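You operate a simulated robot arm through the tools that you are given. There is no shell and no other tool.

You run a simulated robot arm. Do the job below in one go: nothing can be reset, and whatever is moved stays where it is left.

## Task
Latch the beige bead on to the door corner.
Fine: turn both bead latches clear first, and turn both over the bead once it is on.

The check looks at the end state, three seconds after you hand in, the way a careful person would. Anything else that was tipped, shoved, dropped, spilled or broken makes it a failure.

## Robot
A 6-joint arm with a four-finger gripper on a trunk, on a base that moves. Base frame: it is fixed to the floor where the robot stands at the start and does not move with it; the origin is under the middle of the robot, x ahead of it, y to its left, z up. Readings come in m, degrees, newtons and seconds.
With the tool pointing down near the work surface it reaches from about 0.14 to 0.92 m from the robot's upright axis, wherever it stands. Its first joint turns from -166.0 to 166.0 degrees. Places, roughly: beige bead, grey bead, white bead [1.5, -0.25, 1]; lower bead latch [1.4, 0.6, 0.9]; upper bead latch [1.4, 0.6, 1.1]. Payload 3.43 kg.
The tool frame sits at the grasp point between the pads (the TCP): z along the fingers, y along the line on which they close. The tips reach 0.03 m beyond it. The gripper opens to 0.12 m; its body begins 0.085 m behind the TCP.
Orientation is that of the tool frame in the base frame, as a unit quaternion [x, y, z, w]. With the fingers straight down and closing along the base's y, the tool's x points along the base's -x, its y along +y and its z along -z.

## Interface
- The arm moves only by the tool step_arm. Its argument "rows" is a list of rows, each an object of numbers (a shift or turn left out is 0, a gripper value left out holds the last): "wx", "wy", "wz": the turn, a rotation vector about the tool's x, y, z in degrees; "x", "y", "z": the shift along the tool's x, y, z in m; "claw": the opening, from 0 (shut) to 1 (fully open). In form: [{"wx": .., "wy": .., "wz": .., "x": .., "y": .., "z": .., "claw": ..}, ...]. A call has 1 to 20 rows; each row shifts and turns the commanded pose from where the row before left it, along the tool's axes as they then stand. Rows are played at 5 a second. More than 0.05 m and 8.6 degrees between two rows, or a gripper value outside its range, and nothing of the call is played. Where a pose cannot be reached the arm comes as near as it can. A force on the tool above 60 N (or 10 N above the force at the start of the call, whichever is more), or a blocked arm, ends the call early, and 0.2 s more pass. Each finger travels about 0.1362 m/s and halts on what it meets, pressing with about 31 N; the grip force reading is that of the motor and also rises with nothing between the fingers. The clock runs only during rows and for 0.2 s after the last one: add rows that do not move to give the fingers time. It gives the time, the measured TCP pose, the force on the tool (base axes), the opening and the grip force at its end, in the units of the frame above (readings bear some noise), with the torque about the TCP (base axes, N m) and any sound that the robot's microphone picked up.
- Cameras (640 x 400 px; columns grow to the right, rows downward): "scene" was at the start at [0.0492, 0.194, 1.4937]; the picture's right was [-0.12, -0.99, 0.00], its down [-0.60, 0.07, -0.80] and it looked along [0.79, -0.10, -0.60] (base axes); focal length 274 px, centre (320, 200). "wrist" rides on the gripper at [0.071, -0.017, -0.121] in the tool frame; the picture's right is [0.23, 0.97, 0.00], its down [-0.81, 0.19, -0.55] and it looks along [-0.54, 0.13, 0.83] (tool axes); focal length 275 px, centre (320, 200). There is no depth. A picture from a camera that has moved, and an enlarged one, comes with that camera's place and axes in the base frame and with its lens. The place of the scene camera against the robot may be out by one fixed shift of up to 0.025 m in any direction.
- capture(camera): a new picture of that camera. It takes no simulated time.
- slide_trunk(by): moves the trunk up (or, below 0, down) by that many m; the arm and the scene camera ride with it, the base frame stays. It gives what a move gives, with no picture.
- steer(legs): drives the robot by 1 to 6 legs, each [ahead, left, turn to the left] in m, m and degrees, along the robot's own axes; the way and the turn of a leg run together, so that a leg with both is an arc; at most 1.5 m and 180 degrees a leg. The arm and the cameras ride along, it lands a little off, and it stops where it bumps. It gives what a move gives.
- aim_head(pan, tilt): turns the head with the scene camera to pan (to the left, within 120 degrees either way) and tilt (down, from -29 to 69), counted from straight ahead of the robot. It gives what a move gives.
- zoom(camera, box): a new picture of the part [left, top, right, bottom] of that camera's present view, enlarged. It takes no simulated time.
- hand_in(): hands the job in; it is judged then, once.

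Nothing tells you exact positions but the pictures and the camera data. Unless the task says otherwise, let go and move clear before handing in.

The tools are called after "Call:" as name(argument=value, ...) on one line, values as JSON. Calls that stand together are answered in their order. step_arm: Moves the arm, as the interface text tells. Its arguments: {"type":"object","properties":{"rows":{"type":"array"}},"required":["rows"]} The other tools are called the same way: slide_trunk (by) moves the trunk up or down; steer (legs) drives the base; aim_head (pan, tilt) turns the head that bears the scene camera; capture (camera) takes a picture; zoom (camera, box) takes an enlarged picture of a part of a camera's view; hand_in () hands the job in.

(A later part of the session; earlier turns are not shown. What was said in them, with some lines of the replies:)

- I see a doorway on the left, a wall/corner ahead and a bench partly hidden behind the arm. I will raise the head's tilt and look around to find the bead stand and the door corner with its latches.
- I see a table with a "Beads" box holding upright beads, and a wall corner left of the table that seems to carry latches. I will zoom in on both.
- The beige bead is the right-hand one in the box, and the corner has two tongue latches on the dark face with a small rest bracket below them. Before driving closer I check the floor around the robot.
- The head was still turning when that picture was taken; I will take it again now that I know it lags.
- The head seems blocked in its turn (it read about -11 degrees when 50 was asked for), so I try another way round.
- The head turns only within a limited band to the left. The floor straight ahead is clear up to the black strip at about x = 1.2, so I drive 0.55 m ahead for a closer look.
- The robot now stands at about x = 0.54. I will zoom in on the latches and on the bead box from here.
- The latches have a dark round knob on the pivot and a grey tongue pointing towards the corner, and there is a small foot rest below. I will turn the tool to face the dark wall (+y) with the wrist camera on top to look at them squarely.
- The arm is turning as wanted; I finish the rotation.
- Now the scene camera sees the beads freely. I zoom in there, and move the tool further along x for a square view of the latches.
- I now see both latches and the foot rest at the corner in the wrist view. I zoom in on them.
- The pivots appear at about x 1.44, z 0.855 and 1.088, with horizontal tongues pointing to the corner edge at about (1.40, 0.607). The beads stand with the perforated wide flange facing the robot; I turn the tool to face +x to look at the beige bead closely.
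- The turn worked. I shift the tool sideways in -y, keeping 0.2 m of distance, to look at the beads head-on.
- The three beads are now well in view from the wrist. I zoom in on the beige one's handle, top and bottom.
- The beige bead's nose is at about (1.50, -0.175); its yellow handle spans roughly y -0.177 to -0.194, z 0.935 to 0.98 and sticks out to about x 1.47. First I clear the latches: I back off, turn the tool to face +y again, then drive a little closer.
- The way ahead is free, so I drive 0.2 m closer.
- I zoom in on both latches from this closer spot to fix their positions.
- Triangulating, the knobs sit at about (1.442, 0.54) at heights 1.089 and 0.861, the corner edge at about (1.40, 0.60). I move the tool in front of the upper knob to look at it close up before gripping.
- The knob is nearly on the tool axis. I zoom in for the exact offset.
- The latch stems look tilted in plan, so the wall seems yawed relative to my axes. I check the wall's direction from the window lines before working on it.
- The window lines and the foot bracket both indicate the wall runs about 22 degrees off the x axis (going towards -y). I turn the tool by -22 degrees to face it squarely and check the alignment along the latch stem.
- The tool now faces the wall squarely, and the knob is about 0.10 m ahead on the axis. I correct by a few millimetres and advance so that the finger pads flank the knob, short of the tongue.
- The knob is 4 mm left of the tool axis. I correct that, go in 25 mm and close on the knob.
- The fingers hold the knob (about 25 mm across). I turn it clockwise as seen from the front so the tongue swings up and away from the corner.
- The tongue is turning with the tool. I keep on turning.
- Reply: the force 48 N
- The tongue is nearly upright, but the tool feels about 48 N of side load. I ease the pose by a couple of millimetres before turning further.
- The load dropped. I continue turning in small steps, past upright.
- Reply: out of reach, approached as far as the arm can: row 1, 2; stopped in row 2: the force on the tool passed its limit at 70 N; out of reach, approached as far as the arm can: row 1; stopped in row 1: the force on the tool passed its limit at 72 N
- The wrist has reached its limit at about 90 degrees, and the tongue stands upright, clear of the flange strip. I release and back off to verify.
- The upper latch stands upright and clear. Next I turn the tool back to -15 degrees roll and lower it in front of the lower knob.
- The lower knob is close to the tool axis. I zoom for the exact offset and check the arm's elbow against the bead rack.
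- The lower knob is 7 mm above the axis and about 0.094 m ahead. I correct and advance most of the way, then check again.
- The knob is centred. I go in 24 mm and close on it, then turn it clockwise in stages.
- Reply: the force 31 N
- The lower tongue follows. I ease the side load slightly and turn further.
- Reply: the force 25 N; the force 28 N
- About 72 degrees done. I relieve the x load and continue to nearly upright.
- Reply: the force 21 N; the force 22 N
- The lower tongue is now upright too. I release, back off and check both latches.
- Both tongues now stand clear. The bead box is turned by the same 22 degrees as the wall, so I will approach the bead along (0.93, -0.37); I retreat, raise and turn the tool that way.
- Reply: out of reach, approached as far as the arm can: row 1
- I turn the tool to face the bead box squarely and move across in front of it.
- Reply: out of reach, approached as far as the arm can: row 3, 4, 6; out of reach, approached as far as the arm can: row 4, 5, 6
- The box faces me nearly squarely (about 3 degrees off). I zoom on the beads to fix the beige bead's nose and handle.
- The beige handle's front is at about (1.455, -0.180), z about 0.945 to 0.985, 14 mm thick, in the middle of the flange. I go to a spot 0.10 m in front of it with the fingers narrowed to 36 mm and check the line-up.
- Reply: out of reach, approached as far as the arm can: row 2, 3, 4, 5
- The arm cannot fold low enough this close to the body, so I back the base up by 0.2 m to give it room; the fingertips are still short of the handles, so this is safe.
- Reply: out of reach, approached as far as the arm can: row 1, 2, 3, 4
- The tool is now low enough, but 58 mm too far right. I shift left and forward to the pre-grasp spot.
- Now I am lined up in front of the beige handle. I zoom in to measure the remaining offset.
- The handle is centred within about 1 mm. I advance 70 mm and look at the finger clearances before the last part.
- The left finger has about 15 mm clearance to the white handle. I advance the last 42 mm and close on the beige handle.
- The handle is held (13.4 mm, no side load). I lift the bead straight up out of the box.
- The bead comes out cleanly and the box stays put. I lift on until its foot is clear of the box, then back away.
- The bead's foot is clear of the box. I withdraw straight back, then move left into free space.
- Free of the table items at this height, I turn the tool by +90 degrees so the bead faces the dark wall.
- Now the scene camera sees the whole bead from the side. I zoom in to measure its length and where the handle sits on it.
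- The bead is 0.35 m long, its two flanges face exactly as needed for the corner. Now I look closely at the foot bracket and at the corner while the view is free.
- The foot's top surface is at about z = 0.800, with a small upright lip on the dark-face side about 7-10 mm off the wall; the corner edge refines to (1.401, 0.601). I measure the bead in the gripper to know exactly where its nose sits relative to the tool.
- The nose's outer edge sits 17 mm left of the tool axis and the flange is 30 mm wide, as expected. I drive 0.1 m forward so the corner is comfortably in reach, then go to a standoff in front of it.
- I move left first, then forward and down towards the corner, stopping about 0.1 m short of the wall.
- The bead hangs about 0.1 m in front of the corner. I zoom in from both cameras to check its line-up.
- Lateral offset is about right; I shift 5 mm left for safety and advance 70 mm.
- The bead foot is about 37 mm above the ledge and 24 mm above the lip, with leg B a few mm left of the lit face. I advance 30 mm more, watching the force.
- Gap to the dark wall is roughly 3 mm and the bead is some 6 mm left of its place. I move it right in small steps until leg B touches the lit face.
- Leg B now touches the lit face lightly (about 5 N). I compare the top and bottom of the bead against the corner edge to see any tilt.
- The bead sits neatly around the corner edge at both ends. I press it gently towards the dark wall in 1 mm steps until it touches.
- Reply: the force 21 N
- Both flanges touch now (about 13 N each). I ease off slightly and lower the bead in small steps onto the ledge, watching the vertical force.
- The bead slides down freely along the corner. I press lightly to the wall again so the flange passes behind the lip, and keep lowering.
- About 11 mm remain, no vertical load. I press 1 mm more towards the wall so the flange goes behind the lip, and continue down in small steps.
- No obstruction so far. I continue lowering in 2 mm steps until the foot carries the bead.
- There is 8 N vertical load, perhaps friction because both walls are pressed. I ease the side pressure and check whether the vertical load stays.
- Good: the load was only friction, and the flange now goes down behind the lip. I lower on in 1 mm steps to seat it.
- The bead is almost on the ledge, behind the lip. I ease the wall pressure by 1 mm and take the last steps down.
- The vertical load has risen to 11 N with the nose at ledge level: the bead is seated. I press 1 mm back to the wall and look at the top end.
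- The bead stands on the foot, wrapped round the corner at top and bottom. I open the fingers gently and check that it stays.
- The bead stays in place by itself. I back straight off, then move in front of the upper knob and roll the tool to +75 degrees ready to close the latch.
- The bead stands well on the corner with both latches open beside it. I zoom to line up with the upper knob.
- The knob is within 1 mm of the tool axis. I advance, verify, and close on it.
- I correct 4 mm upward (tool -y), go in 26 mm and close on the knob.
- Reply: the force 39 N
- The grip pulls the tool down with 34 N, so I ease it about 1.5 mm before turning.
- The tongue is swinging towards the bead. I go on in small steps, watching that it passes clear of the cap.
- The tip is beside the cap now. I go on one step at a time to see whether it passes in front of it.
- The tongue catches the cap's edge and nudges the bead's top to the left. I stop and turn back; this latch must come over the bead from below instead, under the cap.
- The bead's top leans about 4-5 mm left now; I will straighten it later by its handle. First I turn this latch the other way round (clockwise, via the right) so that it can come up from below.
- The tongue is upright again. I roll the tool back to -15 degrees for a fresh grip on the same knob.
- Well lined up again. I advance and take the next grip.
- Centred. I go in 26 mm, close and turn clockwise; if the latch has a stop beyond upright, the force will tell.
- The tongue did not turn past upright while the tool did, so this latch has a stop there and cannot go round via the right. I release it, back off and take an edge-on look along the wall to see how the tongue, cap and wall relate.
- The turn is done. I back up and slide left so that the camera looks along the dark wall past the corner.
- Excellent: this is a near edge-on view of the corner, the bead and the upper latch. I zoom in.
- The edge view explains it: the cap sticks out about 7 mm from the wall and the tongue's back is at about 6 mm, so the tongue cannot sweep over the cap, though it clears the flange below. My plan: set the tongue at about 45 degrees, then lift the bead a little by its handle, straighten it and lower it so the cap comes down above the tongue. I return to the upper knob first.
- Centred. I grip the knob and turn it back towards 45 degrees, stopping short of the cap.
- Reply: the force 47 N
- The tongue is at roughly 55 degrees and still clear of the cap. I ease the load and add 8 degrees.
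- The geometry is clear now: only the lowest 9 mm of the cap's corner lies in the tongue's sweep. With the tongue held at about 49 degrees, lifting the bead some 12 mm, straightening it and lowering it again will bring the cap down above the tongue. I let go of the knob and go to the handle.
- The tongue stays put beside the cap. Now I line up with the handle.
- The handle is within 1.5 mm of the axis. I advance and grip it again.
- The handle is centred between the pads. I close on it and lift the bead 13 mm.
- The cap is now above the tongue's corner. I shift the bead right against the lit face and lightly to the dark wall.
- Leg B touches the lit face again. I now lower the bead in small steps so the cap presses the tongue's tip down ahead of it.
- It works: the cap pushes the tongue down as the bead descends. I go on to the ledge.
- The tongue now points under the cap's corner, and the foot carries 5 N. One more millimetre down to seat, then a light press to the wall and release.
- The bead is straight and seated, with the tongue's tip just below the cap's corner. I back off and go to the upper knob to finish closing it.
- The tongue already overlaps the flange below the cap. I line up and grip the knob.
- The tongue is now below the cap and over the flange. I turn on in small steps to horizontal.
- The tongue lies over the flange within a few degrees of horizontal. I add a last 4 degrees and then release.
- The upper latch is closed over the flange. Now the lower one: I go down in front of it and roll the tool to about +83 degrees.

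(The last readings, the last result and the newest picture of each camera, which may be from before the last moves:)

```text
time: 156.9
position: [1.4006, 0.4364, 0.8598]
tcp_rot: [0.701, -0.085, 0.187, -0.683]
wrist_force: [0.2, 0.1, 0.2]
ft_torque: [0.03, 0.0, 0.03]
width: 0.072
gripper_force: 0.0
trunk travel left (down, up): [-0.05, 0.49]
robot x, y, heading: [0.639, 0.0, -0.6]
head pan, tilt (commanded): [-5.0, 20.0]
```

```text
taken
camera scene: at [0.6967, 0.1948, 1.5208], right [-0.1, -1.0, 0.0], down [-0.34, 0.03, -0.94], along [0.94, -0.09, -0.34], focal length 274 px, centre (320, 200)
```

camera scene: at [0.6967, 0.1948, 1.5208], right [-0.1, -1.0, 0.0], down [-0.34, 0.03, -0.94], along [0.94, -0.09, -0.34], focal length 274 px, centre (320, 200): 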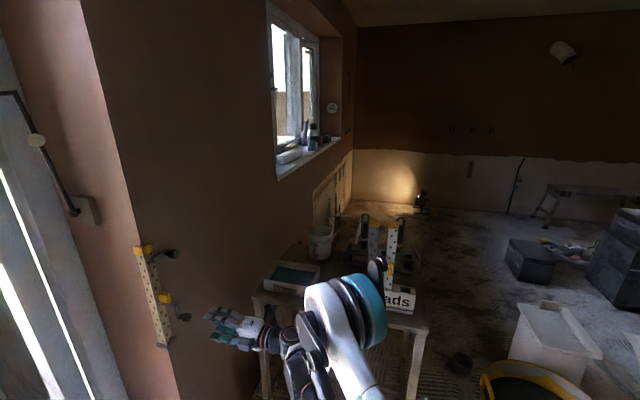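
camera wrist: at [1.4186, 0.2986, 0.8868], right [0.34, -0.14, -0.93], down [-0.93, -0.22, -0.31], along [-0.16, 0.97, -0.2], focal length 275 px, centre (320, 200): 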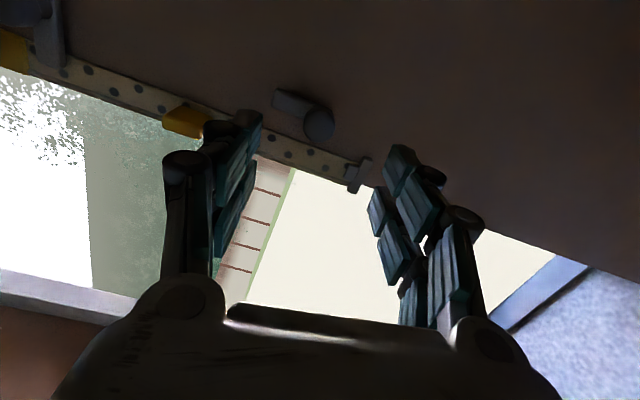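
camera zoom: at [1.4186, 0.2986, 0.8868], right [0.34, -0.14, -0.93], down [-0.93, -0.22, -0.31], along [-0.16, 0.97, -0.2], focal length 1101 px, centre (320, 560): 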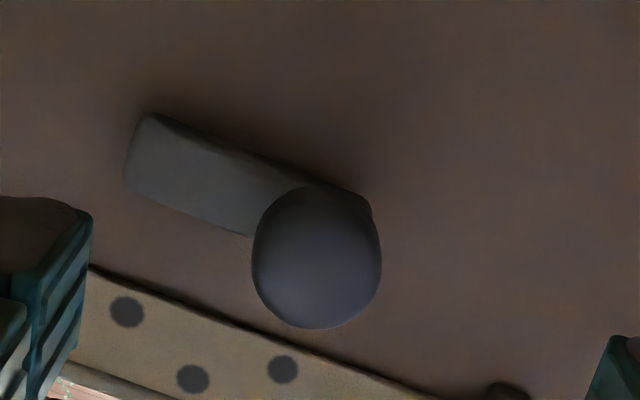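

I correct 4 mm and advance to the lower knob.

Call:
step_arm(rows=[{"x": -0.004}, {"z": 0.035}, {"z": 0.035}, {}])

Call:
zoom(camera="wrist", box=[240, 80, 400, 200])

```text
time: 157.9
position: [1.4218, 0.5035, 0.863]
tcp_rot: [0.701, -0.085, 0.188, -0.682]
wrist_force: [-0.3, 0.6, -1.0]
ft_torque: [0.05, 0.01, -0.02]
width: 0.072
gripper_force: 0.1
trunk travel left (down, up): [-0.05, 0.49]
robot x, y, heading: [0.6369, -0.0037, -0.8]
head pan, tilt (commanded): [-5.0, 20.0]
```

```text
3.33 times, centred on (320, 140) of wrist
camera zoom: at [1.4413, 0.3662, 0.8895], right [0.34, -0.14, -0.93], down [-0.93, -0.22, -0.31], along [-0.16, 0.97, -0.2], focal length 918 px, centre (320, 400)
```

zoom: 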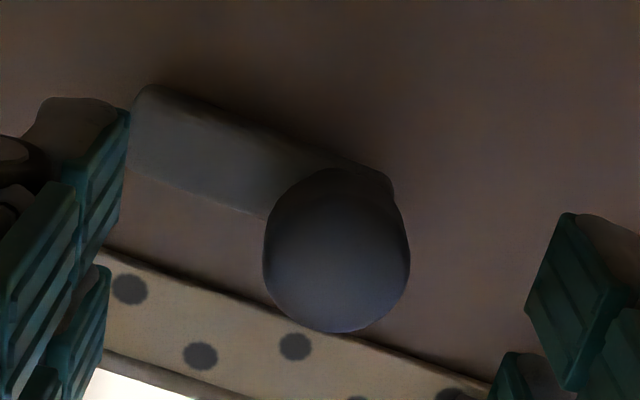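

Call:
step_arm(rows=[{"y": 0.003}, {"z": 0.0275}, {"claw": 0.2}, {"claw": 0.2}, {"claw": 0.0}, {}, {}])

Call:
step_arm(rows=[{"wz": -7.5}, {"wz": -7.5}, {"wz": -7.5}, {}])

Call:
zoom(camera="scene", box=[120, 270, 220, 350])

```text
time: 159.5
position: [1.4343, 0.5281, 0.8601]
tcp_rot: [0.7, -0.083, 0.188, -0.683]
wrist_force: [-0.6, -0.1, 10.1]
ft_torque: [0.25, -0.07, -0.02]
width: 0.0256
gripper_force: 44.9
trunk travel left (down, up): [-0.05, 0.49]
robot x, y, heading: [0.6386, 0.0001, -0.4]
head pan, tilt (commanded): [-5.0, 20.0]
```

```text
time: 160.5
position: [1.4332, 0.5283, 0.8599]
tcp_rot: [0.703, 0.054, 0.318, -0.634]
wrist_force: [10.8, 11.3, 23.0]
ft_torque: [0.63, -0.25, -0.6]
width: 0.0254
gripper_force: 46.1
trunk travel left (down, up): [-0.05, 0.49]
robot x, y, heading: [0.6434, -0.0045, -0.6]
head pan, tilt (commanded): [-5.0, 20.0]
```

```text
5.00 times, centred on (170, 310) of scene
camera zoom: at [0.6957, 0.1944, 1.521], right [-0.1, -1.0, 0.0], down [-0.34, 0.03, -0.94], along [0.94, -0.09, -0.34], focal length 1372 px, centre (1070, -350)
```

zoom: 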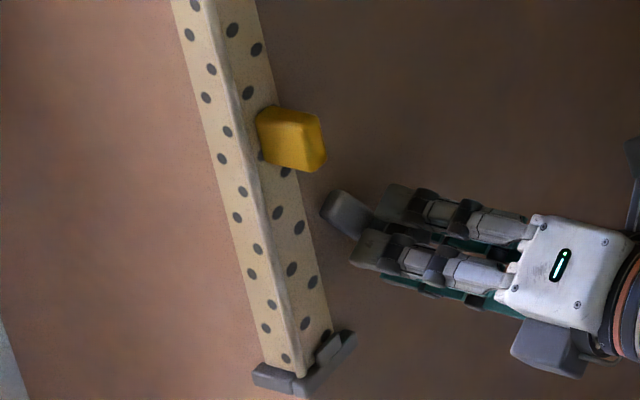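

The lower tongue is turning towards the bead; I ease the load and continue.

Call:
step_arm(rows=[{"x": 0.0006, "y": -0.0008, "z": 0.0004}, {"wz": -7.5}, {"wz": -7.5}, {"wz": -7.5}, {}])

Call:
zoom(camera="scene", box=[120, 270, 220, 350])

Call:
step_arm(rows=[{"wz": -7.0}, {"wz": -7.0}, {}])

Call:
zoom(camera="scene", box=[120, 270, 220, 350])

```text
time: 161.7
position: [1.434, 0.5277, 0.8595]
tcp_rot: [0.679, 0.191, 0.435, -0.56]
wrist_force: [10.0, 14.7, 21.5]
ft_torque: [0.64, -0.27, 0.0]
width: 0.0249
gripper_force: 45.4
trunk travel left (down, up): [-0.05, 0.49]
robot x, y, heading: [0.6374, -0.0011, -0.2]
head pan, tilt (commanded): [-5.0, 20.0]
```

```text
5.00 times, centred on (170, 310) of scene
camera zoom: at [0.6955, 0.1947, 1.521], right [-0.1, -1.0, 0.0], down [-0.34, 0.03, -0.94], along [0.94, -0.09, -0.34], focal length 1372 px, centre (1070, -350)
```

zoom: 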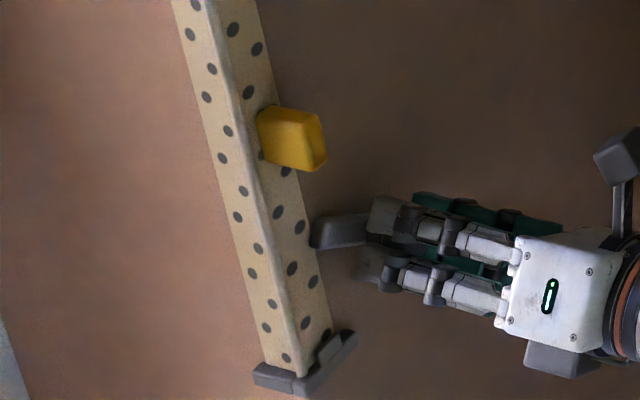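

```text
time: 162.5
position: [1.4336, 0.5279, 0.8589]
tcp_rot: [0.651, 0.272, 0.5, -0.502]
wrist_force: [4.5, 15.3, 19.5]
ft_torque: [0.76, -0.33, 0.17]
width: 0.0251
gripper_force: 45.5
trunk travel left (down, up): [-0.05, 0.49]
robot x, y, heading: [0.6383, 0.0006, -0.6]
head pan, tilt (commanded): [-5.0, 20.0]
```

```text
5.00 times, centred on (170, 310) of scene
camera zoom: at [0.6952, 0.1949, 1.5209], right [-0.1, -1.0, 0.0], down [-0.34, 0.03, -0.94], along [0.94, -0.09, -0.34], focal length 1372 px, centre (1070, -350)
```

zoom: 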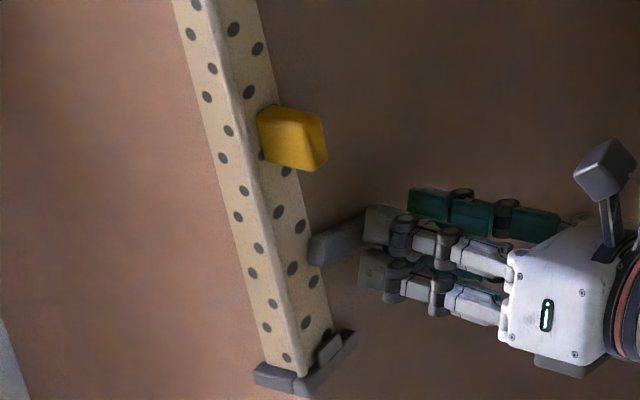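

The tongue passes over the flange without touching it. I continue to horizontal.

Call:
step_arm(rows=[{"x": 0.0007, "z": 0.0004}, {"wz": -7.0}, {"wz": -7.0}, {}])

Call:
step_arm(rows=[{"wz": -7.0}, {"wz": -6.0}, {}])

Call:
zoom(camera="scene", box=[120, 270, 220, 350])

Call:
zoom(camera="wrist", box=[200, 40, 420, 200])

```text
time: 163.5
position: [1.4343, 0.5283, 0.8596]
tcp_rot: [0.613, 0.35, 0.558, -0.436]
wrist_force: [-24.3, -7.3, -8.1]
ft_torque: [0.22, -0.09, 0.72]
width: 0.0249
gripper_force: 45.2
trunk travel left (down, up): [-0.05, 0.49]
robot x, y, heading: [0.635, -0.0016, -0.5]
head pan, tilt (commanded): [-5.0, 20.0]
```

```text
time: 164.3
position: [1.4334, 0.5279, 0.8598]
tcp_rot: [0.569, 0.417, 0.604, -0.371]
wrist_force: [-28.9, -9.6, -10.7]
ft_torque: [-0.14, 0.45, 0.86]
width: 0.0252
gripper_force: 45.1
trunk travel left (down, up): [-0.05, 0.49]
robot x, y, heading: [0.6386, -0.0012, -0.2]
head pan, tilt (commanded): [-5.0, 20.0]
```

```text
5.00 times, centred on (170, 310) of scene
camera zoom: at [0.6952, 0.1947, 1.5208], right [-0.1, -1.0, 0.0], down [-0.34, 0.03, -0.94], along [0.94, -0.09, -0.34], focal length 1372 px, centre (1070, -350)
```

zoom: 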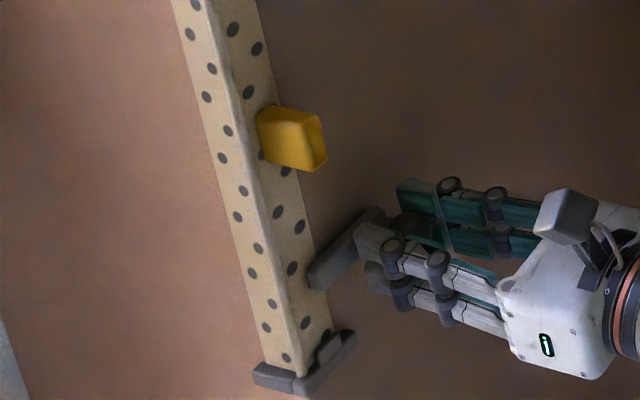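

```text
2.50 times, centred on (310, 120) of wrist
camera zoom: at [1.3682, 0.4248, 0.9295], right [0.88, -0.36, 0.31], down [0.03, -0.61, -0.8], along [0.47, 0.71, -0.52], focal length 688 px, centre (345, 400)
```

zoom: 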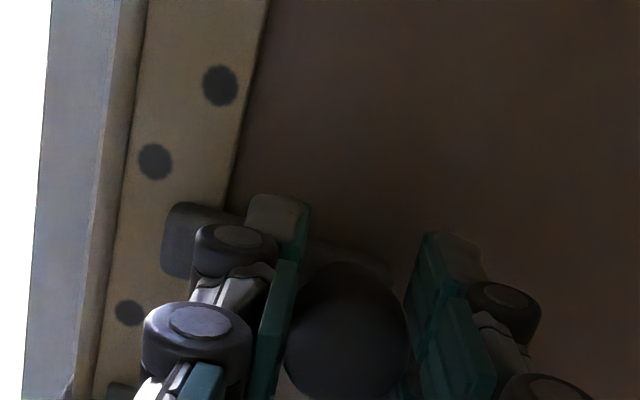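

The lower tongue is now horizontal over the flange. I release it, back well off and check everything.

Call:
step_arm(rows=[{"y": -0.001}, {"claw": 0.6}, {"claw": 0.6}, {"claw": 0.6}, {"z": -0.03}, {"z": -0.04}, {"z": -0.04}, {"z": -0.04}, {}])

Call:
zoom(camera="scene", box=[90, 215, 230, 365])

Call:
zoom(camera="scene", box=[120, 270, 220, 350])

Call:
capture(camera="wrist")

```text
time: 166.3
position: [1.3765, 0.3879, 0.8606]
tcp_rot: [0.569, 0.416, 0.603, -0.372]
wrist_force: [-0.8, -0.2, -0.5]
ft_torque: [-0.02, 0.02, 0.03]
width: 0.0718
gripper_force: 0.1
trunk travel left (down, up): [-0.05, 0.49]
robot x, y, heading: [0.6395, -0.0061, -0.3]
head pan, tilt (commanded): [-5.0, 20.0]
```

```text
2.67 times, centred on (160, 290) of scene
camera zoom: at [0.6965, 0.1943, 1.5209], right [-0.1, -1.0, 0.0], down [-0.34, 0.03, -0.94], along [0.94, -0.09, -0.34], focal length 732 px, centre (747, -40)
```

zoom: 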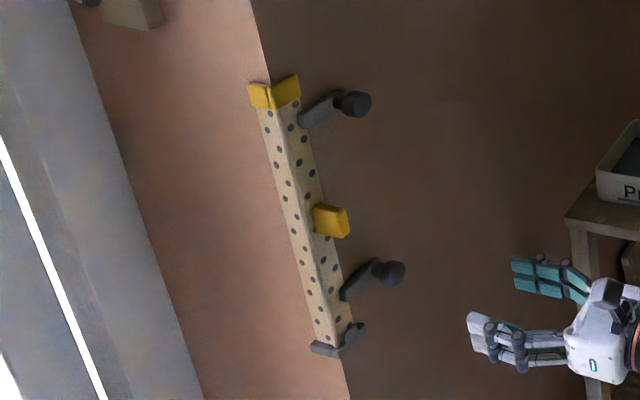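

```text
5.00 times, centred on (170, 310) of scene
camera zoom: at [0.6965, 0.1943, 1.5209], right [-0.1, -1.0, 0.0], down [-0.34, 0.03, -0.94], along [0.94, -0.09, -0.34], focal length 1372 px, centre (1070, -350)
```

zoom: 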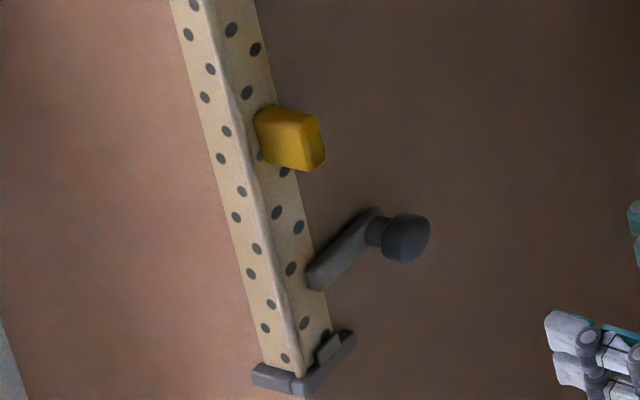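

```text
taken
camera wrist: at [1.3115, 0.2843, 0.9295], right [0.88, -0.36, 0.31], down [0.03, -0.6, -0.8], along [0.47, 0.71, -0.52], focal length 275 px, centre (320, 200)
```

wrist: 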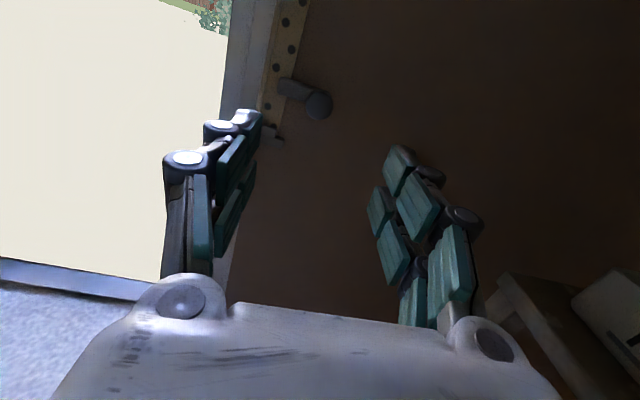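

Both tongues now lie across the bead's flange. I check the ends of the bead closely once more.

Call:
zoom(camera="scene", box=[115, 225, 175, 265])

Call:
zoom(camera="scene", box=[140, 315, 190, 350])

Call:
zoom(camera="wrist", box=[230, 50, 350, 150])

```text
10.00 times, centred on (145, 245) of scene
camera zoom: at [0.6965, 0.1943, 1.5209], right [-0.1, -1.0, 0.0], down [-0.34, 0.03, -0.94], along [0.94, -0.09, -0.34], focal length 2744 px, centre (2070, -250)
```

zoom: 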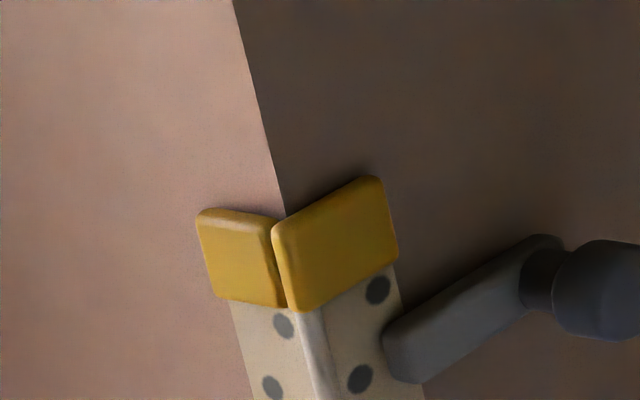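

```text
11.43 times, centred on (165, 332) of scene
camera zoom: at [0.6965, 0.1943, 1.5209], right [-0.1, -1.0, 0.0], down [-0.34, 0.03, -0.94], along [0.94, -0.09, -0.34], focal length 3136 px, centre (2091, -1314)
```

zoom: 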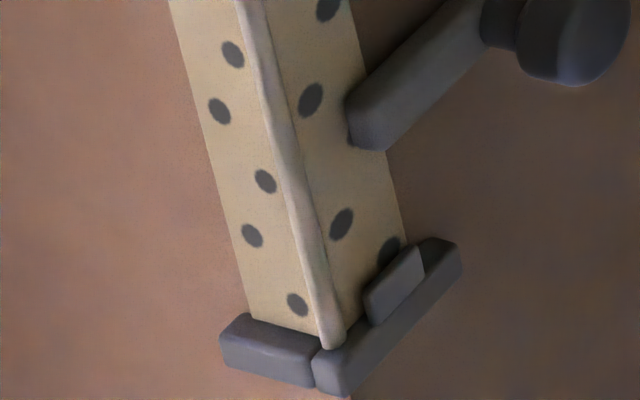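

```text
4.00 times, centred on (290, 100) of wrist
camera zoom: at [1.3115, 0.2843, 0.9295], right [0.88, -0.36, 0.31], down [0.03, -0.6, -0.8], along [0.47, 0.71, -0.52], focal length 1101 px, centre (440, 600)
```

zoom: 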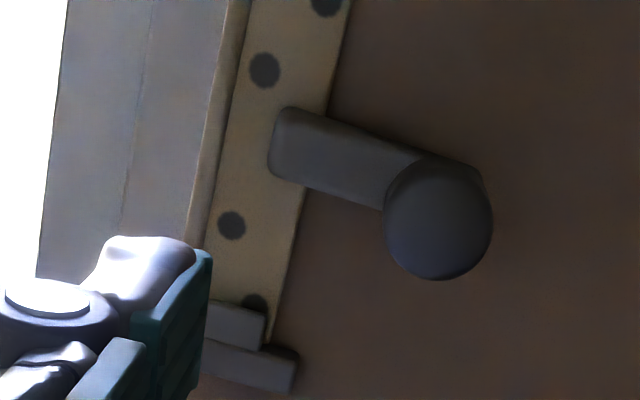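

Everything sits as it should: bead on its foot behind the lip, round the corner at the top, both tongues horizontal over the flange. I move the arm further clear and take a last overall look.

Call:
step_arm(rows=[{"z": -0.03, "x": 0.03}, {"z": -0.03, "x": 0.03}, {"z": -0.03, "x": 0.03}, {"z": -0.03, "x": 0.03}, {}])

Call:
capture(camera="scene")

Call:
zoom(camera="scene", box=[90, 215, 230, 365])

```text
time: 167.5
position: [1.3224, 0.2815, 0.979]
tcp_rot: [0.57, 0.416, 0.603, -0.372]
wrist_force: [0.4, -0.1, -0.3]
ft_torque: [0.0, 0.04, -0.01]
width: 0.0721
gripper_force: 0.1
trunk travel left (down, up): [-0.05, 0.49]
robot x, y, heading: [0.6432, 0.0008, -0.5]
head pan, tilt (commanded): [-5.0, 20.0]
```

```text
taken
camera scene: at [0.6962, 0.1943, 1.5209], right [-0.1, -1.0, 0.0], down [-0.34, 0.03, -0.94], along [0.94, -0.09, -0.34], focal length 274 px, centre (320, 200)
```

scene: 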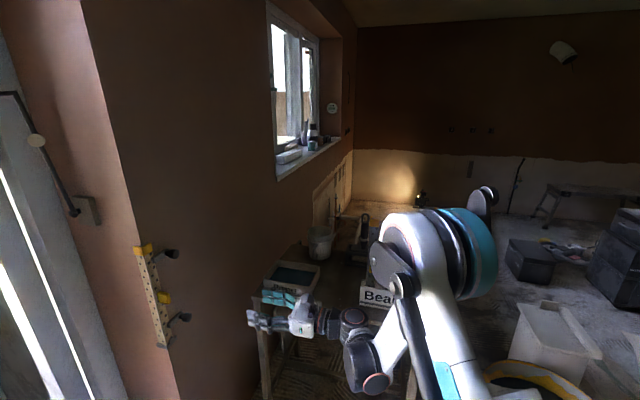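

```text
2.67 times, centred on (160, 290) of scene
camera zoom: at [0.6962, 0.1943, 1.5209], right [-0.1, -1.0, 0.0], down [-0.34, 0.03, -0.94], along [0.94, -0.09, -0.34], focal length 732 px, centre (747, -40)
```

zoom: 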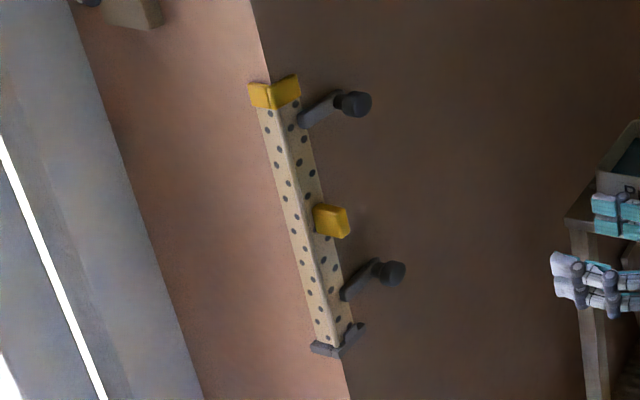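

The beige bead stands on the foot round the door corner with both latches turned over it, the gripper is open and clear, and I saw nothing else disturbed. I hand the job in.

Call:
hand_in()

```text
The job is handed in.
```

The beige bead is on the door corner, standing on its foot ledge behind the lip. Both latches are turned over its flange and looked horizontal in the last pictures. I have handed the job in, but no result has come back yet.

- **Latches:** I turned both clear before fitting the bead, as you asked. The upper one caught the bead's yellow top cap when I first tried to close it and pushed the top of the bead about 4 mm to the left.
- **Fix:** I lifted the bead about 13 mm by its handle, straightened it against the corner and lowered it again. The cap then came down above the latch, and I could close it fully. The lower latch closed without touching the bead.
- **Everything else:** The gripper is open and well clear of the corner. I saw nothing else tipped, moved or dropped in the final pictures, but the arm partly hid the bead box in the last one.
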